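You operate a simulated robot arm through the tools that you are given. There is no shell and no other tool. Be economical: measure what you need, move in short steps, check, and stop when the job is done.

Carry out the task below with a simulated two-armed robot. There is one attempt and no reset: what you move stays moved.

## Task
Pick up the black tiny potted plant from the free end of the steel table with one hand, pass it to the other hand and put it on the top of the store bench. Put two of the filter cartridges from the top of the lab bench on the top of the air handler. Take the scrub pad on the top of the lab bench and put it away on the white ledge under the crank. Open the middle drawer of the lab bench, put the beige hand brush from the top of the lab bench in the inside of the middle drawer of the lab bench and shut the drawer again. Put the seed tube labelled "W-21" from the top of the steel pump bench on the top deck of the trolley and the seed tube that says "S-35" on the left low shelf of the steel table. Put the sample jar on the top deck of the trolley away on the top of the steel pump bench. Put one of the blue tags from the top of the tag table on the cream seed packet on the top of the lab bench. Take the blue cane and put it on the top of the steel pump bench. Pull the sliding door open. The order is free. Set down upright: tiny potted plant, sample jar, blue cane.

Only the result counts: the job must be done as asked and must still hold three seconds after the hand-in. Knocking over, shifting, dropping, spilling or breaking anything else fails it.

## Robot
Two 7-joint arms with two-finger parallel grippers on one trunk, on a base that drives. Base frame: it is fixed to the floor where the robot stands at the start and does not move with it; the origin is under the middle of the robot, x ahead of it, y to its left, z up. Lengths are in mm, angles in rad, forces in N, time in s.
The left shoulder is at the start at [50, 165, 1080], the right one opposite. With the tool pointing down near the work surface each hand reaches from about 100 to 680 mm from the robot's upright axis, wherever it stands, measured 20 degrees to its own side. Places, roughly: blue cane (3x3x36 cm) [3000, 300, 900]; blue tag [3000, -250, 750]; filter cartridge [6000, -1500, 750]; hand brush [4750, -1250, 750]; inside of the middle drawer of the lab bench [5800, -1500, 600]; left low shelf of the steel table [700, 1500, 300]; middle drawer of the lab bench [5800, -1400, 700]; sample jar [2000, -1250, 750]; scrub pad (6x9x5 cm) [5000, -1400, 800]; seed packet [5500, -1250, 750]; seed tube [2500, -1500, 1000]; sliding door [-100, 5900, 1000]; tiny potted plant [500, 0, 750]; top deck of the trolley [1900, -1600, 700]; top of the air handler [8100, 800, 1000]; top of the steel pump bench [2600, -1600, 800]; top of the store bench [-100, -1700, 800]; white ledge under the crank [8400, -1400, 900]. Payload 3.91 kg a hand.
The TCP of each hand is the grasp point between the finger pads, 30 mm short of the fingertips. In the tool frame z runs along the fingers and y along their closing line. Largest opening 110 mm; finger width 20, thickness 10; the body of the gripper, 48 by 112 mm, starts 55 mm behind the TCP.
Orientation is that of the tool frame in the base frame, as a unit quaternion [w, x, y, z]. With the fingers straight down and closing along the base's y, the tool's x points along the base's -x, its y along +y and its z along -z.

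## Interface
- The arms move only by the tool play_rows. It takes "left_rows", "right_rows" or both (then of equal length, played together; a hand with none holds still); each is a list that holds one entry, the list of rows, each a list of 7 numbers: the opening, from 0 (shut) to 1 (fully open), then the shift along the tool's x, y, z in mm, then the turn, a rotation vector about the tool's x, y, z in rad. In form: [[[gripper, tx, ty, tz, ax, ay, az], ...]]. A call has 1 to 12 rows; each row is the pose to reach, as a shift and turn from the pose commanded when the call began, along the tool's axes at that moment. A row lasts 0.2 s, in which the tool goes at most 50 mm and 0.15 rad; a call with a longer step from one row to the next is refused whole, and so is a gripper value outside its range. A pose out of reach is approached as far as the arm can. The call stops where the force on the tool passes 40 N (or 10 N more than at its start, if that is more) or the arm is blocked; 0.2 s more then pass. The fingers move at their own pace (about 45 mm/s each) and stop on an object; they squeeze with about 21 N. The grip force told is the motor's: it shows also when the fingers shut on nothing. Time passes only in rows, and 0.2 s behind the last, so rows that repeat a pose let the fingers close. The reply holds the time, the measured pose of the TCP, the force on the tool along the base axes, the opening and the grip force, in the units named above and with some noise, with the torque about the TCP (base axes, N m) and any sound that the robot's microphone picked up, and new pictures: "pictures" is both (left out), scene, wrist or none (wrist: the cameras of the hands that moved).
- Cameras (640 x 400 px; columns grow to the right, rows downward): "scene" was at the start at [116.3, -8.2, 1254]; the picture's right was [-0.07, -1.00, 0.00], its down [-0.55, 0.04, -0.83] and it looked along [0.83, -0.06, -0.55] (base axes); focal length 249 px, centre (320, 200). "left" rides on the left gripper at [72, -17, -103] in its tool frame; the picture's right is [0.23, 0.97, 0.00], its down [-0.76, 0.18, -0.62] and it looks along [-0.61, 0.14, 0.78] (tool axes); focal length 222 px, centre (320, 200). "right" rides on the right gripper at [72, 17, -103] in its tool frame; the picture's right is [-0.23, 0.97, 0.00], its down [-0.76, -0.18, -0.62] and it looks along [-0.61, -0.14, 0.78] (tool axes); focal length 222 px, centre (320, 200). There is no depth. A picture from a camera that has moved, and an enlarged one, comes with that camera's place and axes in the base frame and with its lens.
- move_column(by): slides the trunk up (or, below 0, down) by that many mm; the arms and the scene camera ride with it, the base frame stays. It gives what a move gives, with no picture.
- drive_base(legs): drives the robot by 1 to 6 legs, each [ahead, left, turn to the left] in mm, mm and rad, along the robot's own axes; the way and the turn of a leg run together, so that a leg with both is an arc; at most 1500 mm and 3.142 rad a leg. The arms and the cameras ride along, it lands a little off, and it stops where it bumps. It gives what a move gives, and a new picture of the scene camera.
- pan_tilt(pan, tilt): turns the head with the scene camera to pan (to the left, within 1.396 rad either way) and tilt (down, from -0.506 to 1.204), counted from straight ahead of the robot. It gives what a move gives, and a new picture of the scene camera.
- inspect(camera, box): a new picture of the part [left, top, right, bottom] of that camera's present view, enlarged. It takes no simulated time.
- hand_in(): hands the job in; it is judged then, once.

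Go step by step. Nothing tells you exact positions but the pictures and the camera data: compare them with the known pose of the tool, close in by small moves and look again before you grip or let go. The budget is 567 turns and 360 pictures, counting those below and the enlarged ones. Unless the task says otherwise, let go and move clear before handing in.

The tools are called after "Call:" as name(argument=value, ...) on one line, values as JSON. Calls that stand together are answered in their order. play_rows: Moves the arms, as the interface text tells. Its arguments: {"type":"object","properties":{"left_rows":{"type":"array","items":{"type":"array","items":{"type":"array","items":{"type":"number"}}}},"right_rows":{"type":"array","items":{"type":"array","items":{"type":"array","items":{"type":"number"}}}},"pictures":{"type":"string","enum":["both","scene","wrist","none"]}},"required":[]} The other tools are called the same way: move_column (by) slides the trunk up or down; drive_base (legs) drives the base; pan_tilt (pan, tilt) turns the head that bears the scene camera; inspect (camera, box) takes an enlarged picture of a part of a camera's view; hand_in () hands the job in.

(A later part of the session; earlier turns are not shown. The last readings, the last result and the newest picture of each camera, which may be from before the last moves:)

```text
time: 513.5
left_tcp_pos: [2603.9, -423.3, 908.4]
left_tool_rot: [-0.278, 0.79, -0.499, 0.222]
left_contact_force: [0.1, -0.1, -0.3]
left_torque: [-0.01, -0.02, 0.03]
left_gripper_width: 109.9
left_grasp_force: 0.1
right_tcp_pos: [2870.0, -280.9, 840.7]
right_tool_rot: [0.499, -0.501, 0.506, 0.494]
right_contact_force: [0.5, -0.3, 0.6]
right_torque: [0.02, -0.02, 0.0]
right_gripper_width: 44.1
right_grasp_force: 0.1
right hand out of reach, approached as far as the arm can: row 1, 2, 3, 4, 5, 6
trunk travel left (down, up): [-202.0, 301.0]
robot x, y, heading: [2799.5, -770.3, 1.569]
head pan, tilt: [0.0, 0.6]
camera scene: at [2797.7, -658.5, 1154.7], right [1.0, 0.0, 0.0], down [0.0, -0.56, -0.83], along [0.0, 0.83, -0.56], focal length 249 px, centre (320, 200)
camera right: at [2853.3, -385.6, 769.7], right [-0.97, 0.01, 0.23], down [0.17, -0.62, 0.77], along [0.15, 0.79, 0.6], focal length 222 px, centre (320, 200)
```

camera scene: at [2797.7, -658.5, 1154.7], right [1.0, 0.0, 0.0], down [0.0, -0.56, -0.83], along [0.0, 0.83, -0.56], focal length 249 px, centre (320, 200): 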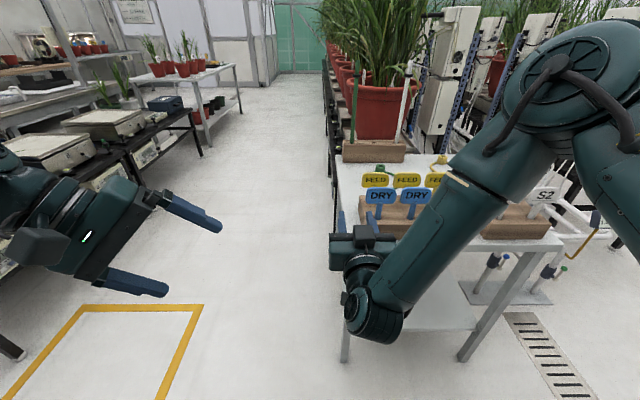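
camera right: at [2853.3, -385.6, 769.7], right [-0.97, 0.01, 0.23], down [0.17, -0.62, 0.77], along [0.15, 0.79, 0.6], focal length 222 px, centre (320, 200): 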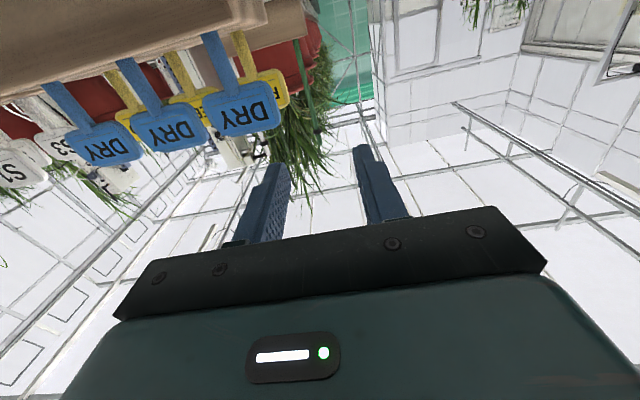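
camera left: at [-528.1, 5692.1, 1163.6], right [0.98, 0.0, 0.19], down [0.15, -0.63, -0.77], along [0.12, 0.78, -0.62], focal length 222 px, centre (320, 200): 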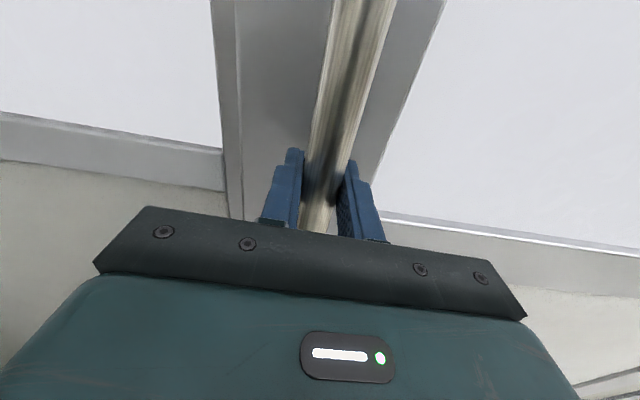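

The x-down posture is badly limited for the right arm. I'll use the left hand pointing forward with its camera up instead; the right goes back to pointing down and retracts.

Call:
play_rows(right_rows=[[[0.4, -12, -13, -5, 0, 0.14, 0], [0.4, -25, -27, -10, 0, 0.28, 0], [0.4, -38, -40, -15, 0, 0.42, 0], [0.4, -50, -53, -20, 0, 0.56, 0], [0.4, -62, -67, -25, 0, 0.7, 0], [0.4, -75, -80, -30, 0, 0.84, 0], [0.4, -88, -93, -35, 0, 0.98, 0], [0.4, -100, -107, -40, 0, 1.12, 0], [0.4, -112, -120, -45, 0, 1.26, 0], [0.4, -125, -133, -50, 0, 1.4, 0], [0.4, -138, -147, -55, 0, 1.52, 0], [0.4, -150, -160, -60, 0, 1.571, 0]]], left_rows=[[[0.5, 0, 0, 0, 0.0978, -0.0166, -0.1065], [0.5, 0, 0, 0, 0.1956, -0.0332, -0.213], [0.5, 0, 0, 0, 0.2934, -0.0498, -0.3195], [0.5, 0, 0, 0, 0.3912, -0.0664, -0.426], [0.5, 0, 0, 0, 0.489, -0.083, -0.5325], [0.5, 0, 0, 0, 0.5868, -0.0996, -0.639], [0.5, 0, 0, 0, 0.6846, -0.1162, -0.7455], [0.5, 0, 0, 0, 0.7824, -0.1328, -0.852], [0.5, 0, 0, 0, 0.8802, -0.1494, -0.9585], [0.5, 0, 0, 0, 0.978, -0.166, -1.065], [0.5, 0, 0, 0, 1.0758, -0.1826, -1.1715], [0.5, 0, 0, 0, 1.1736, -0.1992, -1.278]]], pictures="none")

```text
time: 516.1
left_tcp_pos: [2517.9, -374.1, 902.9]
left_tool_rot: [-0.502, 0.664, 0.263, 0.488]
left_contact_force: [0.2, -0.2, 0.0]
left_torque: [0.0, 0.01, 0.03]
left_gripper_width: 54.9
left_grasp_force: 0.2
left hand out of reach, approached as far as the arm can: row 6, 7, 8, 9, 10, 11, 12
right_tcp_pos: [3028.9, -338.8, 991.0]
right_tool_rot: [-0.004, -0.704, 0.71, -0.005]
right_contact_force: [0.0, 0.6, 0.4]
right_torque: [0.02, -0.02, 0.03]
right_gripper_width: 43.7
right_grasp_force: 0.1
trunk travel left (down, up): [-202.0, 301.0]
robot x, y, heading: [2798.8, -777.3, 1.569]
head pan, tilt: [0.0, 0.6]
```

Call:
play_rows(left_rows=[[[0.4, -7, 14, 15, 0.098, -0.016, -0.105], [0.4, -14, 28, 30, 0.196, -0.032, -0.21], [0.4, -21, 42, 45, 0.294, -0.048, -0.316], [0.4, -28, 56, 61, 0.392, -0.064, -0.421], [0.4, -28, 56, 61, 0.392, -0.064, -0.421]]], pictures="none")

Call:
drive_base(legs=[[0, -330, 0]])

```text
time: 517.3
left_tcp_pos: [2433.1, -361.4, 922.9]
left_tool_rot: [0.502, -0.5, -0.499, -0.499]
left_contact_force: [0.4, 0.2, 0.2]
left_torque: [-0.01, 0.01, 0.03]
left_gripper_width: 43.9
left_grasp_force: 0.1
left hand out of reach, approached as far as the arm can: row 1, 2, 3, 4, 5
right_tcp_pos: [3028.9, -338.4, 991.3]
right_tool_rot: [-0.004, -0.705, 0.709, -0.004]
right_contact_force: [-0.9, -0.3, -0.5]
right_torque: [0.0, -0.03, -0.02]
right_gripper_width: 44.2
right_grasp_force: 0.1
trunk travel left (down, up): [-202.0, 301.0]
robot x, y, heading: [2799.6, -771.5, 1.565]
head pan, tilt: [0.0, 0.6]
```

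```text
time: 520.8
left_tcp_pos: [2763.9, -364.3, 922.8]
left_tool_rot: [0.503, -0.498, -0.501, -0.498]
left_contact_force: [0.4, 0.2, -0.5]
left_torque: [0.0, -0.04, -0.01]
left_gripper_width: 44.1
left_grasp_force: 0.1
right_tcp_pos: [3359.8, -337.6, 990.0]
right_tool_rot: [-0.003, -0.706, 0.709, -0.004]
right_contact_force: [0.7, 1.0, 0.3]
right_torque: [0.02, 0.01, 0.0]
right_gripper_width: 44.1
right_grasp_force: 0.0
trunk travel left (down, up): [-202.0, 301.0]
robot x, y, heading: [3131.6, -771.4, 1.572]
head pan, tilt: [0.0, 0.6]
camera scene: at [3129.9, -658.9, 1154.7], right [1.0, 0.0, 0.0], down [0.0, -0.56, -0.83], along [0.0, 0.83, -0.56], focal length 249 px, centre (320, 200)
```

scene: 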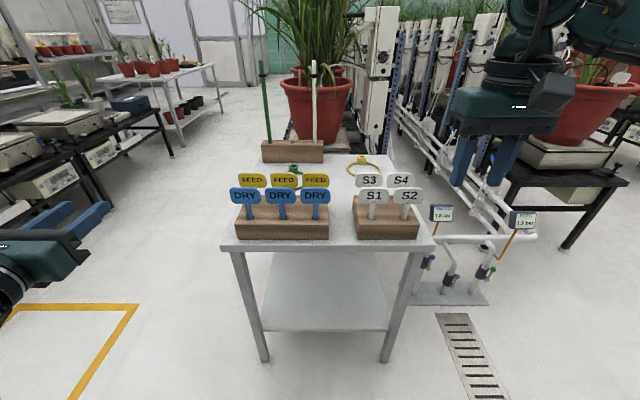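

Call:
play_rows(left_rows=[[[0.4, -25, 31, 12, 0, 0, 0], [0.4, -50, 62, 24, 0, 0, 0], [0.4, -75, 93, 36, 0, 0, 0], [0.4, -100, 124, 48, 0, 0, 0], [0.4, -126, 155, 60, 0, 0, 0], [0.4, -151, 186, 75, 0, 0, 0], [0.4, -151, 186, 110, 0, 0, 0], [0.4, -151, 186, 110, 0, 0, 0]]])

```text
time: 522.6
left_tcp_pos: [2760.5, -382.1, 887.7]
left_tool_rot: [0.502, -0.499, -0.5, -0.499]
left_contact_force: [0.9, 0.2, -0.1]
left_torque: [0.01, 0.03, 0.0]
left_gripper_width: 43.8
left_grasp_force: 0.0
left hand out of reach, approached as far as the arm can: row 1, 2, 3, 4, 5, 6, 7, 8
right_tcp_pos: [3358.8, -336.9, 990.6]
right_tool_rot: [-0.004, -0.706, 0.708, -0.004]
right_contact_force: [-0.2, 0.1, -0.6]
right_torque: [0.01, 0.0, 0.01]
right_gripper_width: 44.2
right_grasp_force: 0.0
trunk travel left (down, up): [-202.0, 301.0]
robot x, y, heading: [3129.4, -778.0, 1.572]
head pan, tilt: [0.0, 0.6]
camera scene: at [3129.9, -658.9, 1154.7], right [1.0, 0.0, 0.0], down [0.0, -0.56, -0.83], along [0.0, 0.83, -0.56], focal length 249 px, centre (320, 200)
camera left: at [2743.8, -486.4, 960.3], right [0.97, 0.0, 0.22], down [0.18, -0.62, -0.76], along [0.14, 0.78, -0.61], focal length 222 px, centre (320, 200)
```

scene: 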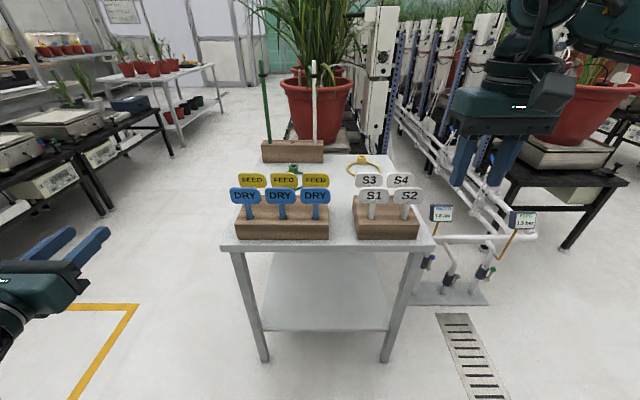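
left: 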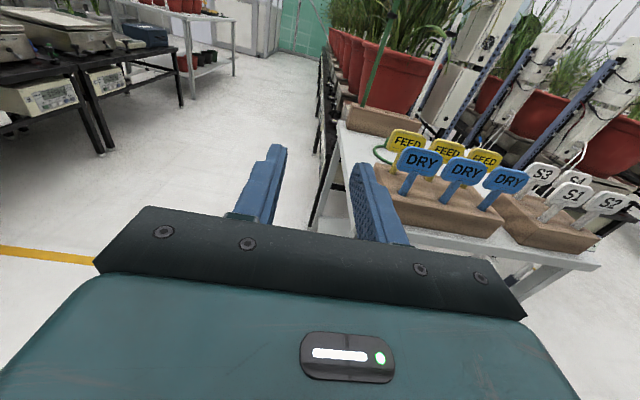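

Call:
play_rows(left_rows=[[[0.4, 0, 15, 5, -0.14, 0, 0], [0.4, 0, 35, 15, -0.28, 0, 0], [0.4, 0, 60, 30, -0.42, 0, 0], [0.4, 0, 90, 45, -0.56, 0, 0], [0.4, 0, 120, 60, -0.7, 0, 0], [0.4, 0, 150, 75, -0.785, 0, 0], [0.4, 0, 150, 75, -0.785, 0, 0]]], pictures="scene")

```text
time: 524.2
left_tcp_pos: [2912.5, -315.7, 888.2]
left_tool_rot: [-0.273, 0.653, 0.272, 0.652]
left_contact_force: [0.5, 0.8, 1.0]
left_torque: [0.03, 0.03, -0.01]
left_gripper_width: 44.2
left_grasp_force: 0.1
left hand out of reach, approached as far as the arm can: row 4
right_tcp_pos: [3358.6, -338.0, 990.6]
right_tool_rot: [-0.004, -0.706, 0.709, -0.003]
right_contact_force: [0.0, 0.2, 0.6]
right_torque: [0.01, 0.0, -0.01]
right_gripper_width: 44.1
right_grasp_force: 0.0
trunk travel left (down, up): [-202.0, 301.0]
robot x, y, heading: [3131.9, -772.4, 1.574]
head pan, tilt: [0.0, 0.6]
camera scene: at [3130.0, -658.9, 1154.6], right [1.0, 0.0, 0.0], down [0.0, -0.56, -0.83], along [0.0, 0.83, -0.56], focal length 249 px, centre (320, 200)
```

scene: 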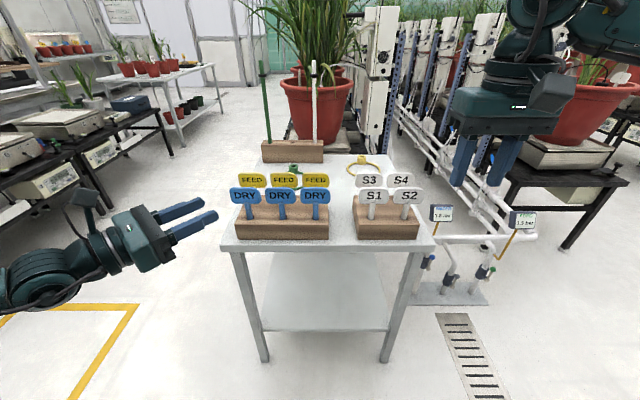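

Call:
play_rows(left_rows=[[[0.4, -20, -5, 14, 0.13, 0, 0], [0.4, -40, -10, 28, 0.26, 0, 0], [0.4, -60, -15, 42, 0.39, 0, 0], [0.4, -80, -20, 56, 0.52, 0, 0], [0.4, -100, -25, 70, 0.65, 0, 0], [0.4, -116, -30, 83, 0.785, 0, 0], [0.4, -116, -30, 83, 0.785, 0, 0]]], pictures="both")

```text
time: 525.8
left_tcp_pos: [2949.5, -237.7, 770.8]
left_tool_rot: [0.503, -0.498, -0.501, -0.497]
left_contact_force: [-0.5, -0.1, -0.4]
left_torque: [-0.02, -0.01, 0.01]
left_gripper_width: 44.4
left_grasp_force: 0.0
right_tcp_pos: [3359.5, -338.0, 990.8]
right_tool_rot: [-0.004, -0.706, 0.708, -0.004]
right_contact_force: [0.6, 0.0, 0.9]
right_torque: [-0.03, 0.03, 0.0]
right_gripper_width: 44.2
right_grasp_force: 0.0
trunk travel left (down, up): [-202.0, 301.0]
robot x, y, heading: [3131.2, -776.6, 1.573]
head pan, tilt: [0.0, 0.6]
camera scene: at [3129.9, -658.9, 1154.7], right [1.0, 0.0, 0.0], down [0.0, -0.56, -0.83], along [0.0, 0.83, -0.56], focal length 249 px, centre (320, 200)
camera left: at [2933.3, -340.2, 844.4], right [0.97, 0.01, 0.22], down [0.18, -0.62, -0.76], along [0.13, 0.78, -0.61], focal length 222 px, centre (320, 200)
```

scene: 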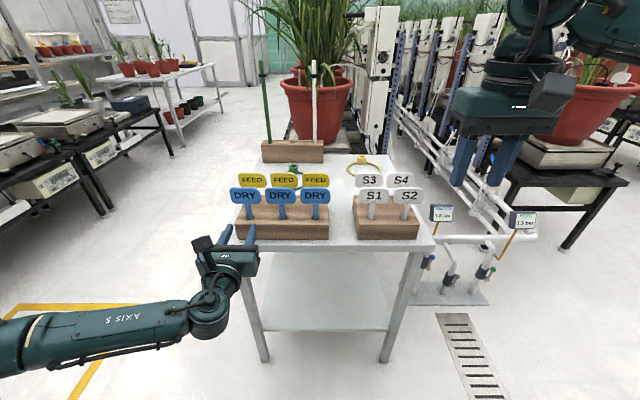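
left: 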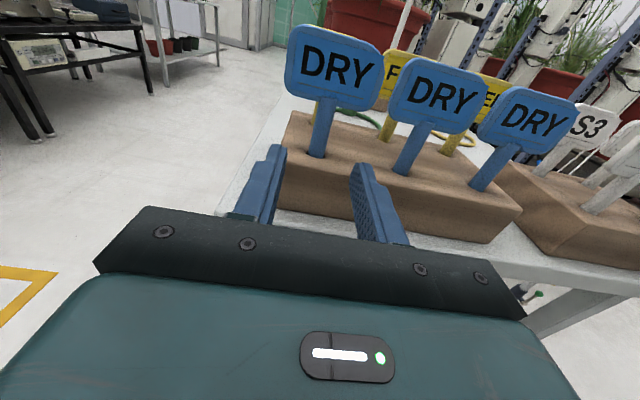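

Call:
play_rows(left_rows=[[[0.4, 0, -1, 30, 0, 0, 0], [0.4, 0, -1, 55, 0, 0, 0], [0.4, 0, -1, 70, 0, 0, 0], [0.4, 0, -1, 70, 0, 0, 0]]], pictures="wrist")

```text
time: 526.8
left_tcp_pos: [2949.4, -167.9, 770.5]
left_tool_rot: [0.503, -0.5, -0.499, -0.499]
left_contact_force: [-0.2, 0.2, 0.4]
left_torque: [-0.01, 0.01, -0.04]
left_gripper_width: 44.0
left_grasp_force: 0.0
right_tcp_pos: [3359.2, -337.1, 991.2]
right_tool_rot: [-0.004, -0.706, 0.708, -0.004]
right_contact_force: [0.4, 0.8, 0.4]
right_torque: [0.01, 0.04, 0.02]
right_gripper_width: 44.0
right_grasp_force: 0.1
trunk travel left (down, up): [-202.0, 301.0]
robot x, y, heading: [3133.2, -772.8, 1.571]
head pan, tilt: [0.0, 0.6]
camera left: at [2932.9, -270.7, 844.1], right [0.97, 0.0, 0.22], down [0.18, -0.62, -0.76], along [0.14, 0.78, -0.61], focal length 222 px, centre (320, 200)
```

left: 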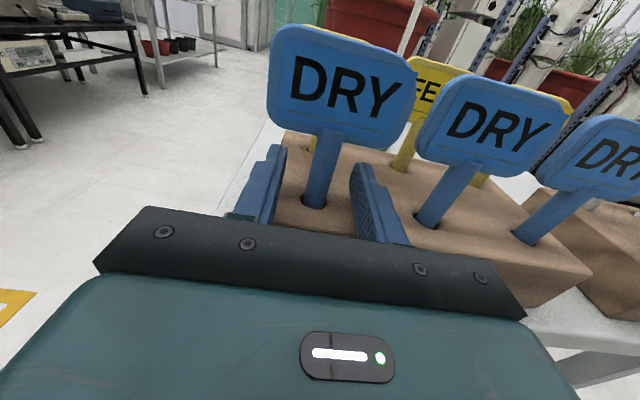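

Call:
play_rows(left_rows=[[[0.4, 0, 1, 9, 0, 0, 0], [0, 0, 1, 9, 0, 0, 0], [0, 0, 1, 9, 0, 0, 0], [0, 0, 1, 9, 0, 0, 0], [0, 0, 1, 9, 0, 0, 0], [0, 20, 1, 9, 0, 0, 0], [0, 45, 1, 9, 0, 0, 0], [0, 80, 1, 9, 0, 0, 0], [0, 110, 1, 9, 0, 0, 0]]], pictures="both")

```text
time: 528.8
left_tcp_pos: [2949.3, -160.8, 882.3]
left_tool_rot: [0.503, -0.499, -0.499, -0.499]
left_contact_force: [-0.2, 0.4, -0.5]
left_torque: [-0.03, 0.0, 0.0]
left_gripper_width: 12.2
left_grasp_force: 21.1
right_tcp_pos: [3359.5, -337.7, 990.9]
right_tool_rot: [-0.004, -0.706, 0.708, -0.004]
right_contact_force: [-0.8, 0.8, 1.2]
right_torque: [0.03, 0.0, -0.04]
right_gripper_width: 44.1
right_grasp_force: 0.1
trunk travel left (down, up): [-202.0, 301.0]
robot x, y, heading: [3128.9, -776.2, 1.57]
head pan, tilt: [0.0, 0.6]
camera scene: at [3129.9, -659.0, 1154.7], right [1.0, 0.0, 0.0], down [0.0, -0.56, -0.83], along [0.0, 0.83, -0.56], focal length 249 px, centre (320, 200)
camera left: at [2932.5, -263.4, 954.8], right [0.97, 0.0, 0.22], down [0.18, -0.62, -0.76], along [0.14, 0.78, -0.61], focal length 222 px, centre (320, 200)
```

scene: 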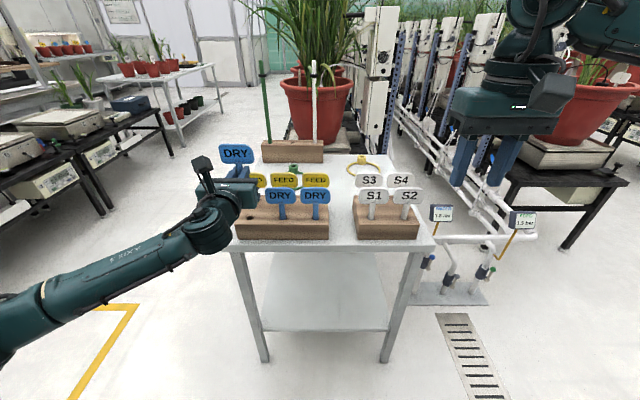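
left: 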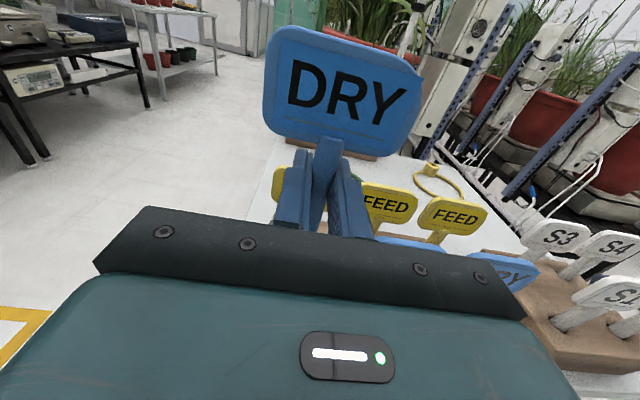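

Tag taken. I raise the trunk, back away and drive to the lab bench.

Call:
move_column(by=250)

Call:
drive_base(legs=[[-120, 0, 0], [0, 0, -1.57], [0, 150, 0], [1300, 0, 0]])

Call:
pan_tilt(pan=-0.5, tilt=0.5)

```text
time: 531.3
left_tcp_pos: [2949.0, -160.2, 1132.2]
left_tool_rot: [0.504, -0.499, -0.5, -0.498]
left_contact_force: [0.5, -0.6, 0.8]
left_torque: [0.02, 0.04, 0.02]
left_gripper_width: 11.7
left_grasp_force: 21.2
right_tcp_pos: [3358.6, -337.8, 1241.6]
right_tool_rot: [-0.003, -0.706, 0.708, -0.004]
right_contact_force: [0.3, 0.3, 0.4]
right_torque: [0.01, -0.03, -0.02]
right_gripper_width: 44.1
right_grasp_force: 0.1
trunk travel left (down, up): [-452.0, 51.0]
robot x, y, heading: [3129.2, -773.1, 1.574]
head pan, tilt: [0.0, 0.6]
```

```text
time: 544.1
left_tcp_pos: [5047.5, -600.5, 1132.0]
left_tool_rot: [0.006, 0.706, -0.009, 0.708]
left_contact_force: [0.2, -0.2, -0.2]
left_torque: [-0.01, 0.02, 0.02]
left_gripper_width: 11.9
left_grasp_force: 20.9
right_tcp_pos: [4859.8, -1006.0, 1241.3]
right_tool_rot: [-0.005, 0.014, 1.0, 0.0]
right_contact_force: [1.2, 0.4, 0.0]
right_torque: [0.03, 0.02, 0.02]
right_gripper_width: 44.1
right_grasp_force: 0.1
trunk travel left (down, up): [-452.0, 51.0]
robot x, y, heading: [4430.6, -768.2, -0.024]
head pan, tilt: [0.0, 0.6]
camera scene: at [4544.6, -771.4, 1404.7], right [-0.02, -1.0, 0.0], down [-0.56, 0.01, -0.82], along [0.82, -0.02, -0.57], focal length 249 px, centre (320, 200)
```

scene: 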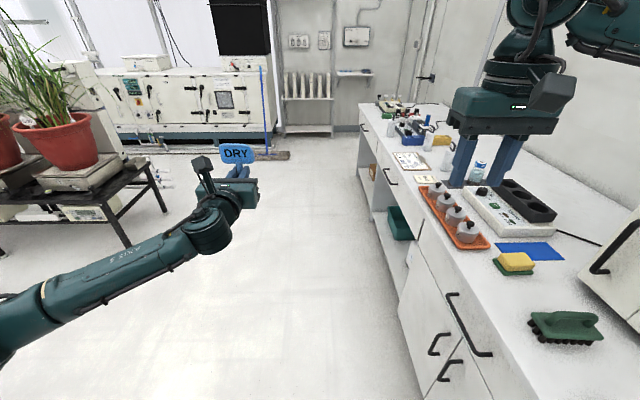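

```text
time: 545.0
left_tcp_pos: [5046.7, -599.4, 1132.5]
left_tool_rot: [0.005, 0.706, -0.007, 0.708]
left_contact_force: [-1.2, -1.0, 0.5]
left_torque: [0.0, -0.02, 0.03]
left_gripper_width: 11.6
left_grasp_force: 20.9
right_tcp_pos: [4858.9, -1006.2, 1240.5]
right_tool_rot: [-0.005, 0.015, 1.0, 0.0]
right_contact_force: [0.6, 0.1, -0.1]
right_torque: [-0.01, 0.0, -0.01]
right_gripper_width: 43.7
right_grasp_force: 0.0
trunk travel left (down, up): [-452.0, 51.0]
robot x, y, heading: [4429.8, -765.8, -0.024]
head pan, tilt: [-0.499, 0.499]
camera scene: at [4534.9, -814.7, 1413.7], right [-0.5, -0.87, 0.0], down [-0.41, 0.24, -0.88], along [0.76, -0.44, -0.48], focal length 249 px, centre (320, 200)
```

scene: 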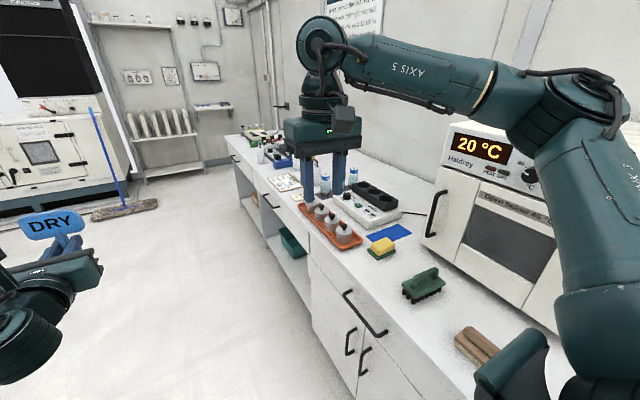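

Call:
drive_base(legs=[[850, 0, 0.02], [0, 0, -1.565]])

Call:
pan_tilt(pan=0.0, tilt=0.7)

```text
time: 553.4
left_tcp_pos: [5469.0, -1400.2, 1132.6]
left_tool_rot: [0.5, 0.498, -0.501, 0.501]
left_contact_force: [0.2, -0.2, -0.8]
left_torque: [0.01, -0.04, 0.0]
left_gripper_width: 11.4
left_grasp_force: 20.8
right_tcp_pos: [5059.8, -1220.1, 1241.6]
right_tool_rot: [-0.003, 0.711, 0.703, 0.004]
right_contact_force: [0.2, -0.1, -0.2]
right_torque: [0.0, 0.02, 0.01]
right_gripper_width: 44.0
right_grasp_force: 0.1
trunk travel left (down, up): [-452.0, 51.0]
robot x, y, heading: [5286.6, -781.7, -1.582]
head pan, tilt: [-0.499, 0.499]
camera scene: at [5245.3, -895.3, 1413.8], right [-0.87, 0.48, 0.0], down [0.23, 0.42, -0.88], along [-0.43, -0.77, -0.48], focal length 249 px, centre (320, 200)
```

scene: 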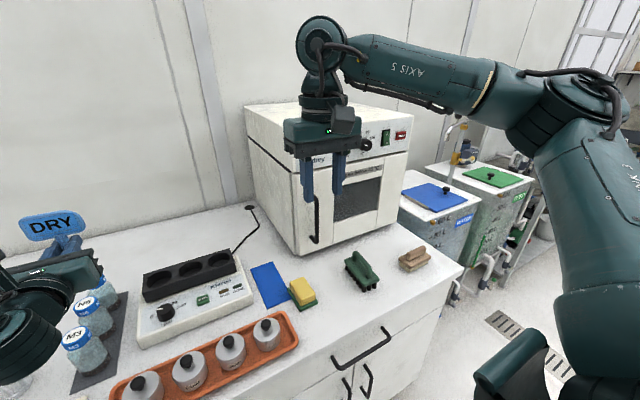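

```text
time: 554.3
left_tcp_pos: [5468.6, -1399.6, 1131.3]
left_tool_rot: [0.5, 0.499, -0.501, 0.501]
left_contact_force: [0.7, 0.6, -0.1]
left_torque: [0.02, 0.0, 0.02]
left_gripper_width: 11.5
left_grasp_force: 21.0
right_tcp_pos: [5060.6, -1219.6, 1242.1]
right_tool_rot: [-0.004, 0.711, 0.703, 0.004]
right_contact_force: [-0.2, 0.2, -0.3]
right_torque: [0.0, 0.01, -0.02]
right_gripper_width: 44.1
right_grasp_force: 0.1
trunk travel left (down, up): [-452.0, 51.0]
robot x, y, heading: [5288.3, -782.4, -1.576]
head pan, tilt: [0.0, 0.7]
camera scene: at [5288.8, -900.7, 1396.1], right [-1.0, 0.01, 0.0], down [0.01, 0.64, -0.77], along [-0.01, -0.77, -0.64], focal length 249 px, centre (320, 200)
```

scene: 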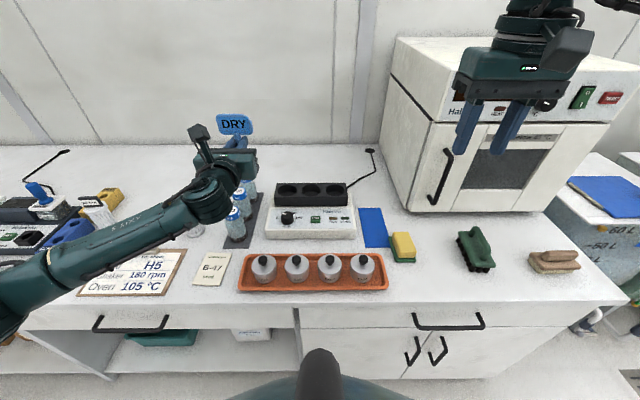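

Call:
drive_base(legs=[[0, 170, 0]])

Call:
inspect(camera="scene", box=[180, 180, 440, 360])

Call:
move_column(by=-200)

Call:
inspect(camera="scene", box=[180, 180, 440, 360])

```text
time: 556.5
left_tcp_pos: [5638.9, -1402.4, 1133.3]
left_tool_rot: [-0.501, -0.497, 0.501, -0.5]
left_contact_force: [0.6, 0.1, 0.1]
left_torque: [-0.01, 0.0, 0.0]
left_gripper_width: 11.4
left_grasp_force: 21.7
right_tcp_pos: [5229.7, -1222.5, 1240.9]
right_tool_rot: [-0.003, 0.712, 0.702, 0.004]
right_contact_force: [0.4, 0.6, -0.3]
right_torque: [-0.05, 0.0, 0.0]
right_gripper_width: 43.8
right_grasp_force: 0.2
trunk travel left (down, up): [-452.0, 51.0]
robot x, y, heading: [5462.2, -785.2, -1.581]
head pan, tilt: [0.0, 0.7]
camera scene: at [5458.7, -902.0, 1396.1], right [-1.0, 0.01, 0.0], down [0.0, 0.64, -0.76], along [-0.01, -0.76, -0.64], focal length 249 px, centre (320, 200)
```

scene: 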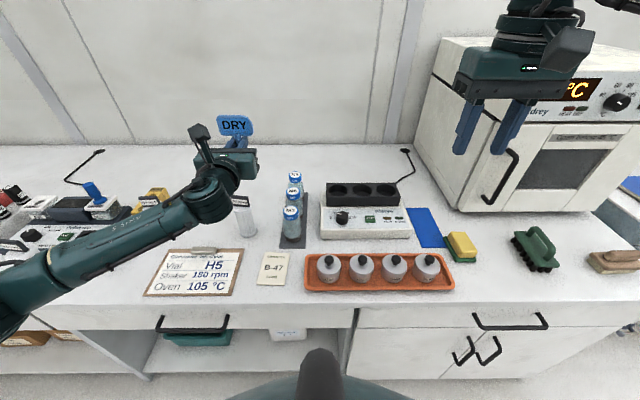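

```text
2.22 times, centred on (310, 270) of scene
camera zoom: at [5458.7, -902.0, 1396.1], right [-1.0, 0.01, 0.0], down [0.0, 0.64, -0.76], along [-0.01, -0.76, -0.64], focal length 554 px, centre (342, 44)
```

zoom: 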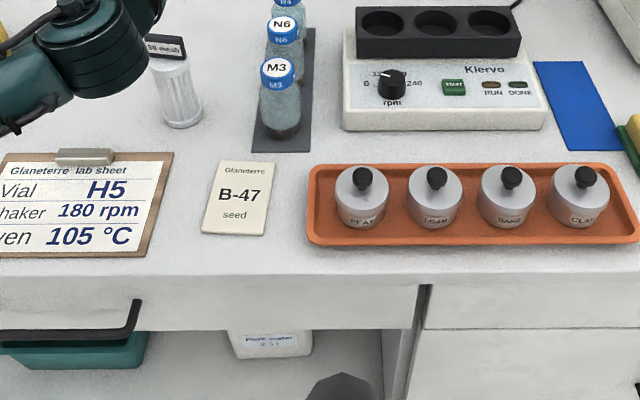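

```text
time: 558.6
left_tcp_pos: [5637.9, -1401.9, 931.9]
left_tool_rot: [0.5, 0.497, -0.501, 0.501]
left_contact_force: [0.3, 0.6, -0.6]
left_torque: [0.02, -0.05, -0.01]
left_gripper_width: 11.4
left_grasp_force: 21.6
right_tcp_pos: [5229.2, -1220.7, 1040.2]
right_tool_rot: [-0.003, 0.711, 0.703, 0.004]
right_contact_force: [0.5, -1.1, -0.4]
right_torque: [0.0, -0.01, -0.03]
right_gripper_width: 44.1
right_grasp_force: 0.1
trunk travel left (down, up): [-252.0, 251.0]
robot x, y, heading: [5464.2, -784.7, -1.584]
head pan, tilt: [0.0, 0.7]
```

```text
2.22 times, centred on (310, 270) of scene
camera zoom: at [5458.4, -901.9, 1196.1], right [-1.0, 0.01, 0.0], down [0.01, 0.64, -0.77], along [-0.01, -0.77, -0.64], focal length 554 px, centre (342, 44)
```

zoom: 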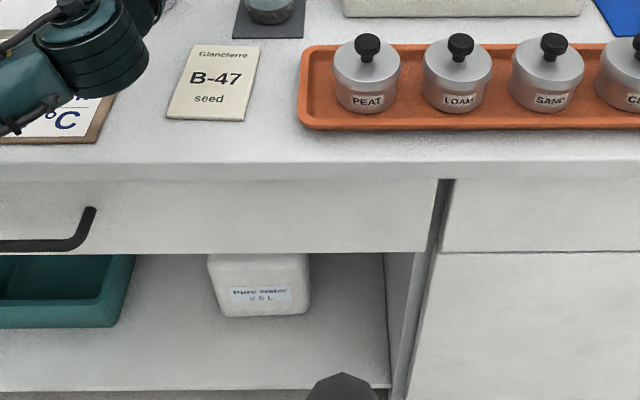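

Bench top is z≈810, front edge y≈-1204, packet centre (5579,-1305). I draw the left hand back and pitch it down so the tag lies flat.

Call:
play_rows(left_rows=[[[0, 5, 0, -12, 0, -0.145, 0], [0, 10, 0, -24, 0, -0.29, 0], [0, 15, 0, -36, 0, -0.435, 0], [0, 20, 0, -48, 0, -0.58, 0], [0, 25, 0, -60, 0, -0.725, 0], [0, 30, 0, -72, 0, -0.87, 0], [0, 35, 0, -84, 0, -1.015, 0], [0, 40, 0, -96, 0, -1.16, 0], [0, 45, 0, -108, 0, -1.305, 0], [0, 50, 0, -115, 0, -1.45, 0], [0, 50, 0, -120, 0, -1.571, 0]]], pictures="both")

```text
time: 561.0
left_tcp_pos: [5639.2, -1282.2, 981.7]
left_tool_rot: [0.001, -0.706, 0.709, -0.001]
left_contact_force: [0.0, 0.1, -0.4]
left_torque: [0.0, 0.0, 0.01]
left_gripper_width: 11.5
left_grasp_force: 20.9
right_tcp_pos: [5228.7, -1220.9, 1040.8]
right_tool_rot: [-0.003, 0.711, 0.703, 0.003]
right_contact_force: [-0.3, -0.4, -0.4]
right_torque: [0.01, -0.01, -0.01]
right_gripper_width: 44.1
right_grasp_force: 0.1
trunk travel left (down, up): [-252.0, 251.0]
robot x, y, heading: [5460.4, -787.6, -1.577]
head pan, tilt: [0.0, 0.7]
camera scene: at [5458.3, -902.0, 1196.0], right [-1.0, 0.01, 0.0], down [0.01, 0.64, -0.76], along [-0.01, -0.76, -0.64], focal length 249 px, centre (320, 200)
camera left: at [5654.3, -1353.3, 1085.8], right [-0.97, -0.22, 0.0], down [-0.18, 0.76, 0.62], along [-0.14, 0.61, -0.78], focal length 222 px, centre (320, 200)
```

scene: 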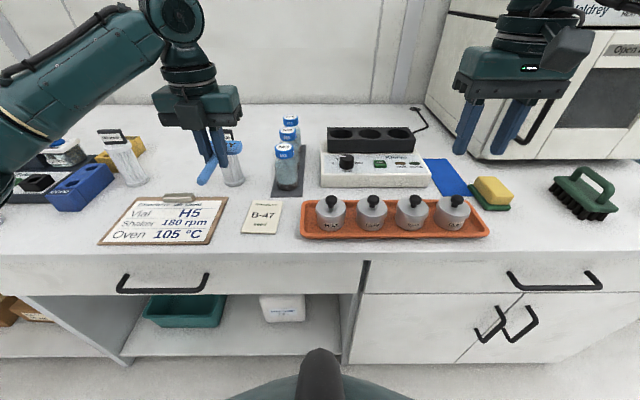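
left: 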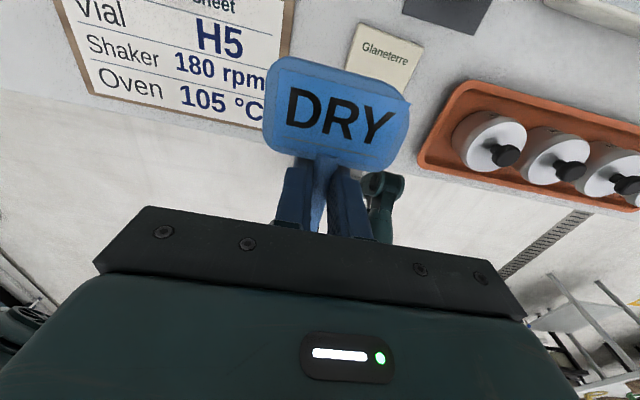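

The tag now lies flat below the fingers. I move over the packet and descend.

Call:
play_rows(left_rows=[[[0, 8, 30, 0, 0, 0, 0], [0, 8, 60, 0, 0, 0, 0], [0, 8, 60, 35, 0, 0, 0], [0, 8, 60, 70, 0, 0, 0], [0, 8, 60, 100, 0, 0, 0], [0, 8, 60, 100, 0, 0, 0]]], pictures="both")

Call:
inspect(camera="scene", box=[190, 130, 330, 250])

```text
time: 562.4
left_tcp_pos: [5578.7, -1291.1, 882.2]
left_tool_rot: [0.0, -0.706, 0.709, -0.002]
left_contact_force: [0.4, -0.2, 1.3]
left_torque: [0.01, 0.0, -0.03]
left_gripper_width: 11.6
left_grasp_force: 21.0
right_tcp_pos: [5229.5, -1221.6, 1041.8]
right_tool_rot: [-0.003, 0.712, 0.702, 0.004]
right_contact_force: [0.8, 0.4, 1.2]
right_torque: [-0.02, 0.0, -0.02]
right_gripper_width: 44.0
right_grasp_force: 0.0
trunk travel left (down, up): [-252.0, 251.0]
robot x, y, heading: [5460.7, -787.5, -1.579]
head pan, tilt: [0.0, 0.7]
camera scene: at [5458.4, -902.0, 1196.1], right [-1.0, 0.01, 0.0], down [0.01, 0.64, -0.76], along [-0.01, -0.76, -0.64], focal length 249 px, centre (320, 200)
camera left: at [5594.0, -1363.1, 986.4], right [-0.97, -0.22, 0.0], down [-0.18, 0.76, 0.62], along [-0.14, 0.61, -0.78], focal length 222 px, centre (320, 200)
```

scene: 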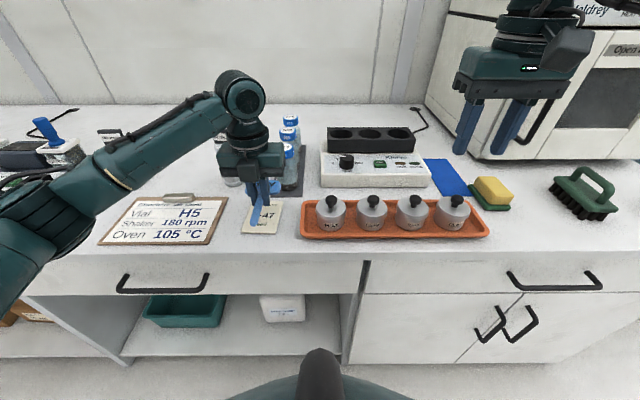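
left: 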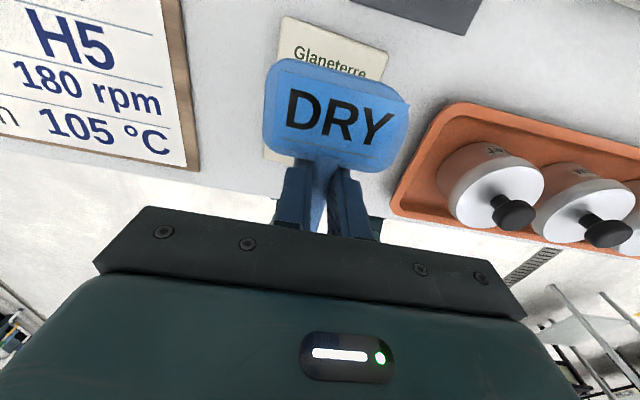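

```text
3.33 times, centred on (260, 190) of scene
camera zoom: at [5458.4, -902.0, 1196.1], right [-1.0, 0.01, 0.0], down [0.01, 0.64, -0.76], along [-0.01, -0.76, -0.64], focal length 830 px, centre (520, 233)
```

zoom: 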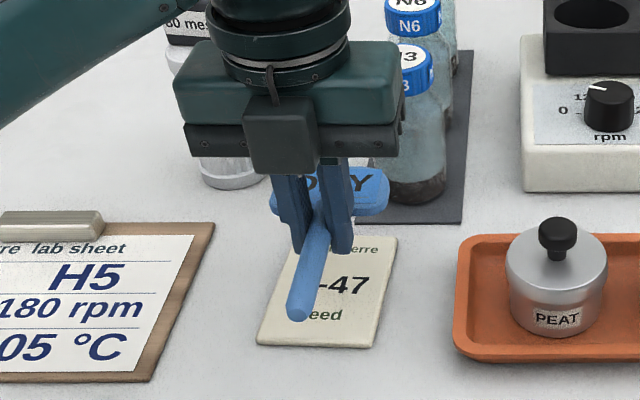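

Call:
play_rows(left_rows=[[[0, 0, 0, 15, 0, 0, 0], [0, 0, 0, 28, 0, 0, 0], [0, 0, 0, 33, 0, 0, 0], [0, 0, 0, 33, 0, 0, 0]]], pictures="wrist")

```text
time: 563.4
left_tcp_pos: [5580.1, -1290.5, 849.2]
left_tool_rot: [0.0, -0.706, 0.708, -0.003]
left_contact_force: [0.5, -0.8, 0.1]
left_torque: [0.01, -0.01, 0.03]
left_gripper_width: 11.5
left_grasp_force: 21.5
right_tcp_pos: [5229.0, -1221.1, 1040.3]
right_tool_rot: [-0.004, 0.712, 0.703, 0.004]
right_contact_force: [0.5, -0.1, -0.2]
right_torque: [-0.02, 0.02, -0.02]
right_gripper_width: 43.7
right_grasp_force: 0.2
trunk travel left (down, up): [-252.0, 251.0]
robot x, y, heading: [5458.3, -783.9, -1.581]
head pan, tilt: [0.0, 0.7]
camera left: at [5594.6, -1361.8, 952.6], right [-0.97, -0.22, 0.0], down [-0.18, 0.76, 0.62], along [-0.14, 0.61, -0.78], focal length 222 px, centre (320, 200)
```

left: 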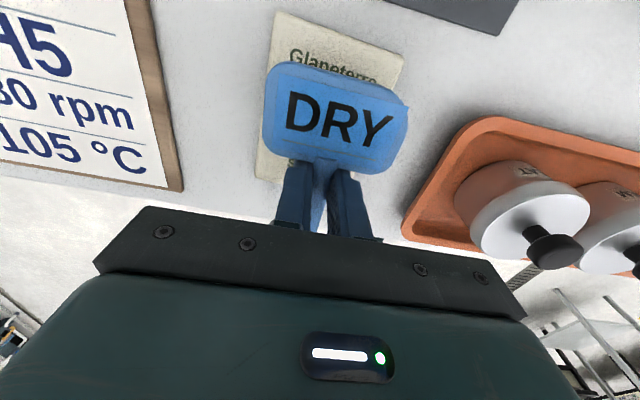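

Call:
play_rows(left_rows=[[[0, 0, 0, 3, 0, 0, 0], [0, 0, 0, 6, 0, 0, 0], [0, 0, 0, 9, 0, 0, 0], [0, 0, 0, 9, 0, 0, 0]]], pictures="none")

Call:
play_rows(left_rows=[[[0, 0, 0, 2, 0, 0, 0], [0, 0, 0, 4, 0, 0, 0], [0, 0, 0, 4, 0, 0, 0]]], pictures="wrist")

```text
time: 564.4
left_tcp_pos: [5578.3, -1290.6, 840.0]
left_tool_rot: [0.0, -0.705, 0.709, -0.002]
left_contact_force: [-0.3, -0.2, -0.2]
left_torque: [-0.04, -0.01, 0.01]
left_gripper_width: 11.3
left_grasp_force: 21.3
right_tcp_pos: [5228.8, -1221.8, 1041.3]
right_tool_rot: [-0.004, 0.712, 0.702, 0.004]
right_contact_force: [-0.9, 0.2, -1.0]
right_torque: [0.0, 0.02, -0.02]
right_gripper_width: 44.1
right_grasp_force: 0.0
trunk travel left (down, up): [-252.0, 251.0]
robot x, y, heading: [5461.1, -785.3, -1.578]
head pan, tilt: [0.0, 0.7]
```

```text
time: 565.2
left_tcp_pos: [5579.4, -1289.8, 837.0]
left_tool_rot: [0.0, -0.706, 0.709, -0.003]
left_contact_force: [0.6, -2.0, 5.7]
left_torque: [-0.02, -0.01, 0.01]
left_gripper_width: 11.5
left_grasp_force: 21.0
right_tcp_pos: [5228.7, -1221.7, 1040.9]
right_tool_rot: [-0.004, 0.711, 0.703, 0.004]
right_contact_force: [0.3, 0.9, -0.2]
right_torque: [-0.01, 0.02, 0.01]
right_gripper_width: 44.1
right_grasp_force: 0.1
trunk travel left (down, up): [-252.0, 251.0]
robot x, y, heading: [5461.7, -785.6, -1.576]
head pan, tilt: [0.0, 0.7]
camera left: at [5595.0, -1361.1, 940.6], right [-0.97, -0.22, 0.0], down [-0.18, 0.77, 0.62], along [-0.14, 0.6, -0.79], focal length 222 px, centre (320, 200)
```

left: 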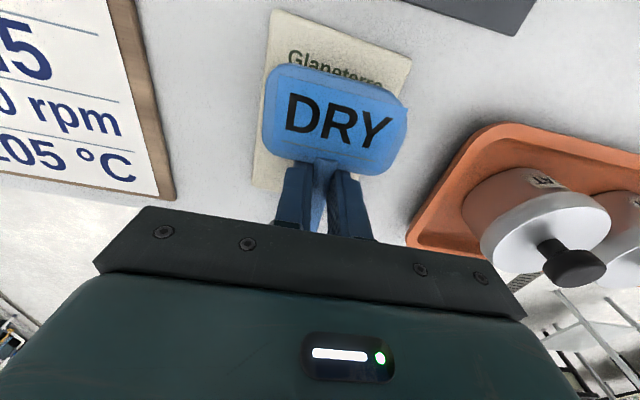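

Call:
play_rows(left_rows=[[[0, 0, 0, -2, 0, 0, 0], [0.3, 0, 0, -2, 0, 0, 0], [0.35, 0, 0, -2, 0, 0, 0], [0.35, 0, 0, -2, 0, 0, 0], [0.35, 0, 0, -30, 0, 0, 0], [0.35, 0, 0, -70, 0, 0, 0], [0.35, 0, 0, -115, 0, 0, 0]]], pictures="both")

```text
time: 566.8
left_tcp_pos: [5577.3, -1289.1, 951.1]
left_tool_rot: [0.0, -0.706, 0.709, -0.002]
left_contact_force: [0.2, 0.2, -0.1]
left_torque: [0.0, 0.0, 0.01]
left_gripper_width: 38.6
left_grasp_force: 0.1
right_tcp_pos: [5229.5, -1221.0, 1040.2]
right_tool_rot: [-0.004, 0.712, 0.703, 0.003]
right_contact_force: [-0.1, 0.0, -0.2]
right_torque: [0.0, 0.0, 0.01]
right_gripper_width: 43.9
right_grasp_force: 0.2
trunk travel left (down, up): [-252.0, 251.0]
robot x, y, heading: [5460.8, -785.0, -1.578]
head pan, tilt: [0.0, 0.7]
camera scene: at [5458.3, -901.7, 1196.0], right [-1.0, 0.01, 0.0], down [0.01, 0.64, -0.77], along [-0.01, -0.77, -0.64], focal length 249 px, centre (320, 200)
camera left: at [5593.0, -1360.7, 1054.8], right [-0.97, -0.22, 0.0], down [-0.18, 0.76, 0.62], along [-0.14, 0.61, -0.78], focal length 222 px, centre (320, 200)
```

scene: 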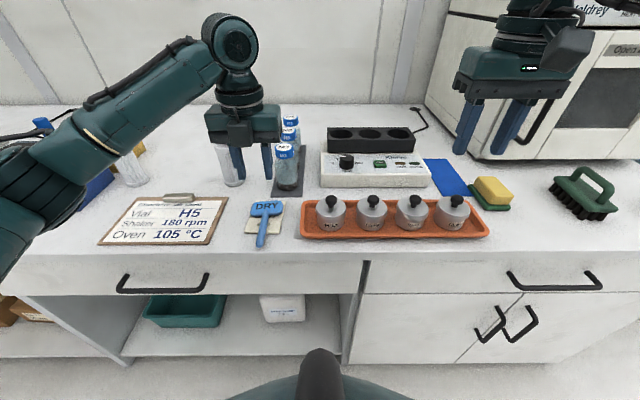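
left: 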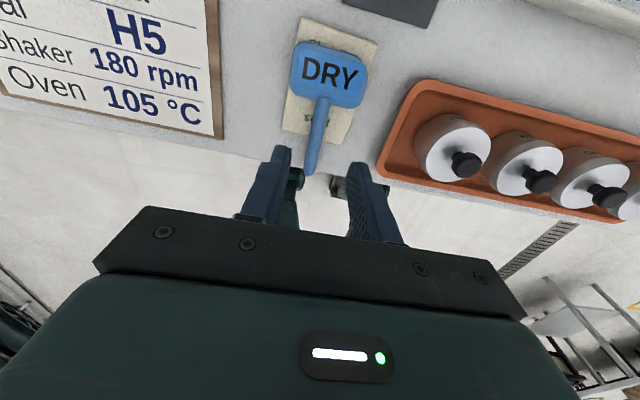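

The tag lies on the packet. Next: fetch the beige hand brush with the right hand, then open the middle drawer with the left. I drive to the brush.

Call:
play_rows(left_rows=[[[0.35, 0, 0, -40, 0, 0, 0], [0.35, -30, 0, -80, 0, 0, 0]]], pictures="none")

Call:
drive_base(legs=[[0, -680, 0]])

Call:
inspect(camera="right", box=[0, 0, 640, 400])

```text
time: 567.4
left_tcp_pos: [5578.7, -1258.2, 1030.3]
left_tool_rot: [0.001, -0.706, 0.708, -0.002]
left_contact_force: [-0.2, 0.5, -0.9]
left_torque: [-0.04, 0.0, 0.01]
left_gripper_width: 38.4
left_grasp_force: 0.0
right_tcp_pos: [5229.8, -1221.3, 1041.9]
right_tool_rot: [-0.004, 0.711, 0.703, 0.003]
right_contact_force: [-0.4, -0.4, -0.4]
right_torque: [-0.01, 0.02, 0.0]
right_gripper_width: 44.1
right_grasp_force: 0.1
trunk travel left (down, up): [-252.0, 251.0]
robot x, y, heading: [5463.2, -784.9, -1.579]
head pan, tilt: [0.0, 0.7]
```

```text
time: 573.8
left_tcp_pos: [4898.0, -1254.9, 1029.8]
left_tool_rot: [0.0, -0.705, 0.709, -0.002]
left_contact_force: [0.3, 0.2, 0.3]
left_torque: [0.0, 0.03, 0.01]
left_gripper_width: 38.5
left_grasp_force: 0.1
right_tcp_pos: [4549.3, -1216.3, 1040.5]
right_tool_rot: [-0.004, 0.712, 0.702, 0.003]
right_contact_force: [0.8, -0.2, 0.7]
right_torque: [0.0, -0.02, -0.02]
right_gripper_width: 44.1
right_grasp_force: 0.0
trunk travel left (down, up): [-252.0, 251.0]
robot x, y, heading: [4783.6, -780.3, -1.578]
head pan, tilt: [0.0, 0.7]
camera scene: at [4778.4, -896.6, 1196.1], right [-1.0, 0.01, 0.0], down [0.01, 0.64, -0.76], along [-0.01, -0.76, -0.64], focal length 249 px, centre (320, 200)
```

scene: 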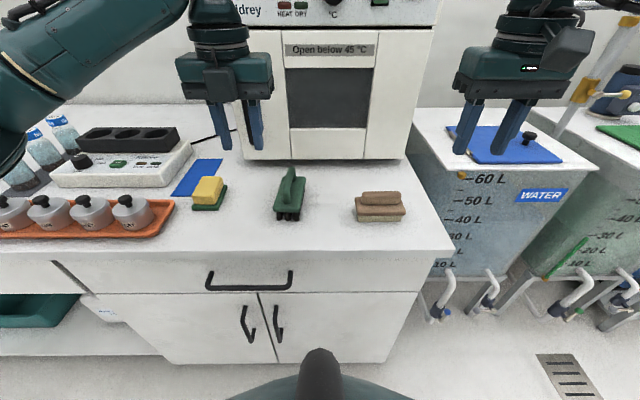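

```text
1.00 times, centred on (320, 200) of right (not enlarged: the box is as wide or as high as the picture)
camera zoom: at [4566.6, -1144.9, 1144.2], right [0.97, -0.24, 0.0], down [-0.19, -0.77, 0.62], along [-0.15, -0.6, -0.79], focal length 222 px, centre (320, 200)
```

zoom: 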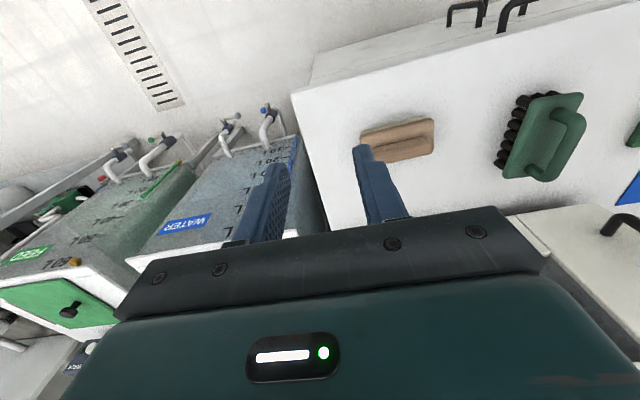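

Call:
inspect(camera="scene", box=[335, 170, 425, 240])

Call:
inspect(camera="right", box=[330, 90, 470, 190])

```text
5.71 times, centred on (380, 205) of scene
camera zoom: at [4778.4, -896.6, 1196.1], right [-1.0, 0.01, 0.0], down [0.01, 0.64, -0.76], along [-0.01, -0.76, -0.64], focal length 1423 px, centre (-23, 171)
```

zoom: 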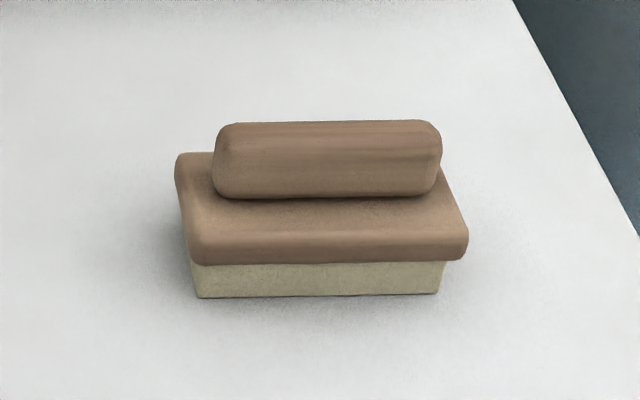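

```text
4.00 times, centred on (400, 140) of right
camera zoom: at [4566.6, -1144.9, 1144.2], right [0.97, -0.24, 0.0], down [-0.19, -0.77, 0.62], along [-0.15, -0.6, -0.79], focal length 888 px, centre (0, 440)
```

zoom: 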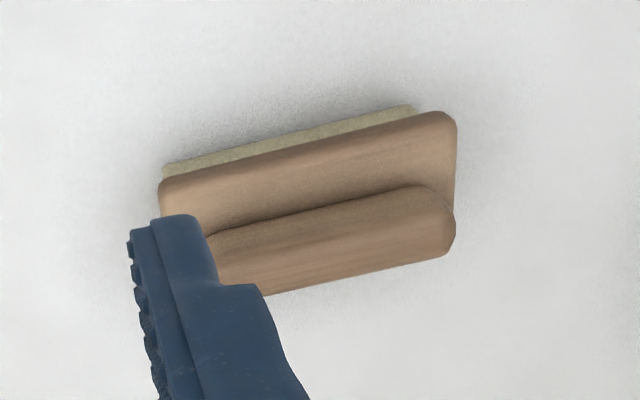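

Call:
play_rows(right_rows=[[[0.75, -7, 9, 0, 0, 0, 0.145], [0.75, -14, 18, 0, 0, 0, 0.29], [0.75, -21, 27, 0, 0, 0, 0.435], [0.75, -28, 36, 0, 0, 0, 0.58], [0.75, -35, 45, 0, 0, 0, 0.725], [0.75, -42, 54, 0, 0, 0, 0.87], [0.75, -49, 63, 0, 0, 0, 1.015], [0.75, -56, 72, 0, 0, 0, 1.16], [0.75, -63, 81, 0, 0, 0, 1.305], [0.75, -70, 90, 0, 0, 0, 1.45], [0.75, -74, 95, 0, 0, 0, 1.571]]], pictures="wrist")

```text
time: 576.2
left_tcp_pos: [4898.3, -1253.5, 1029.2]
left_tool_rot: [0.001, -0.706, 0.708, -0.002]
left_contact_force: [-1.1, -0.5, -0.7]
left_torque: [-0.01, 0.0, -0.01]
left_gripper_width: 38.4
left_grasp_force: 0.0
right_tcp_pos: [4644.0, -1291.7, 1039.2]
right_tool_rot: [-0.005, 1.0, -0.008, 0.0]
right_contact_force: [-0.2, -0.2, 0.3]
right_torque: [0.0, 0.03, 0.01]
right_gripper_width: 82.4
right_grasp_force: 0.0
trunk travel left (down, up): [-252.0, 251.0]
robot x, y, heading: [4780.2, -782.5, -1.578]
head pan, tilt: [0.0, 0.7]
camera right: at [4715.6, -1310.2, 1142.6], right [-0.24, -0.97, -0.01], down [-0.76, 0.18, 0.63], along [-0.6, 0.16, -0.78], focal length 222 px, centre (320, 200)
```

right: 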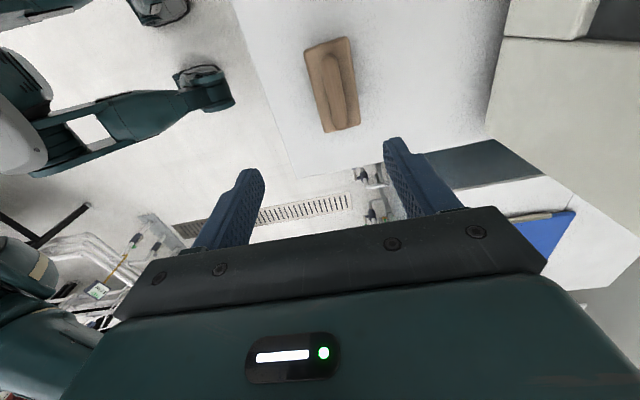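

Call:
play_rows(right_rows=[[[0.75, 7, 8, 30, 0, 0, -0.05], [0.75, 13, 16, 60, 0, 0, -0.1], [0.75, 13, 16, 95, 0, 0, -0.1], [0.75, 13, 16, 125, 0, 0, -0.1], [0.75, 13, 16, 125, 0, 0, -0.1]]], pictures="wrist")

```text
time: 577.4
left_tcp_pos: [4898.2, -1254.3, 1029.3]
left_tool_rot: [0.001, -0.706, 0.708, -0.001]
left_contact_force: [-0.3, -0.3, 0.2]
left_torque: [0.01, 0.02, 0.01]
left_gripper_width: 38.7
left_grasp_force: 0.0
right_tcp_pos: [4658.0, -1306.6, 916.6]
right_tool_rot: [-0.005, 0.999, 0.044, 0.0]
right_contact_force: [-0.2, 0.0, 0.9]
right_torque: [0.02, -0.01, -0.02]
right_gripper_width: 82.5
right_grasp_force: 0.1
trunk travel left (down, up): [-252.0, 251.0]
robot x, y, heading: [4783.6, -781.3, -1.583]
head pan, tilt: [0.0, 0.7]
camera right: at [4730.5, -1318.2, 1018.4], right [-0.14, -0.99, -0.01], down [-0.77, 0.1, 0.62], along [-0.62, 0.1, -0.78], focal length 222 px, centre (320, 200)
```

right: 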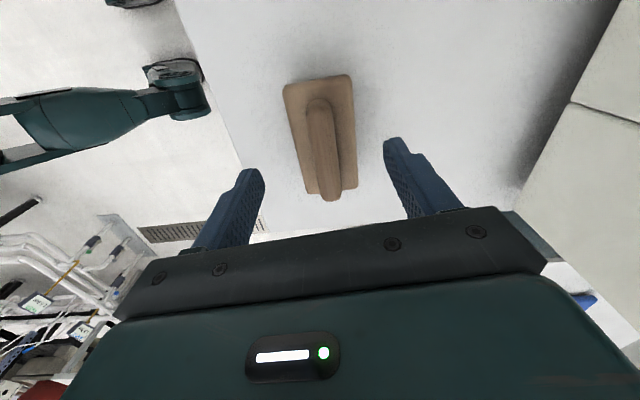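

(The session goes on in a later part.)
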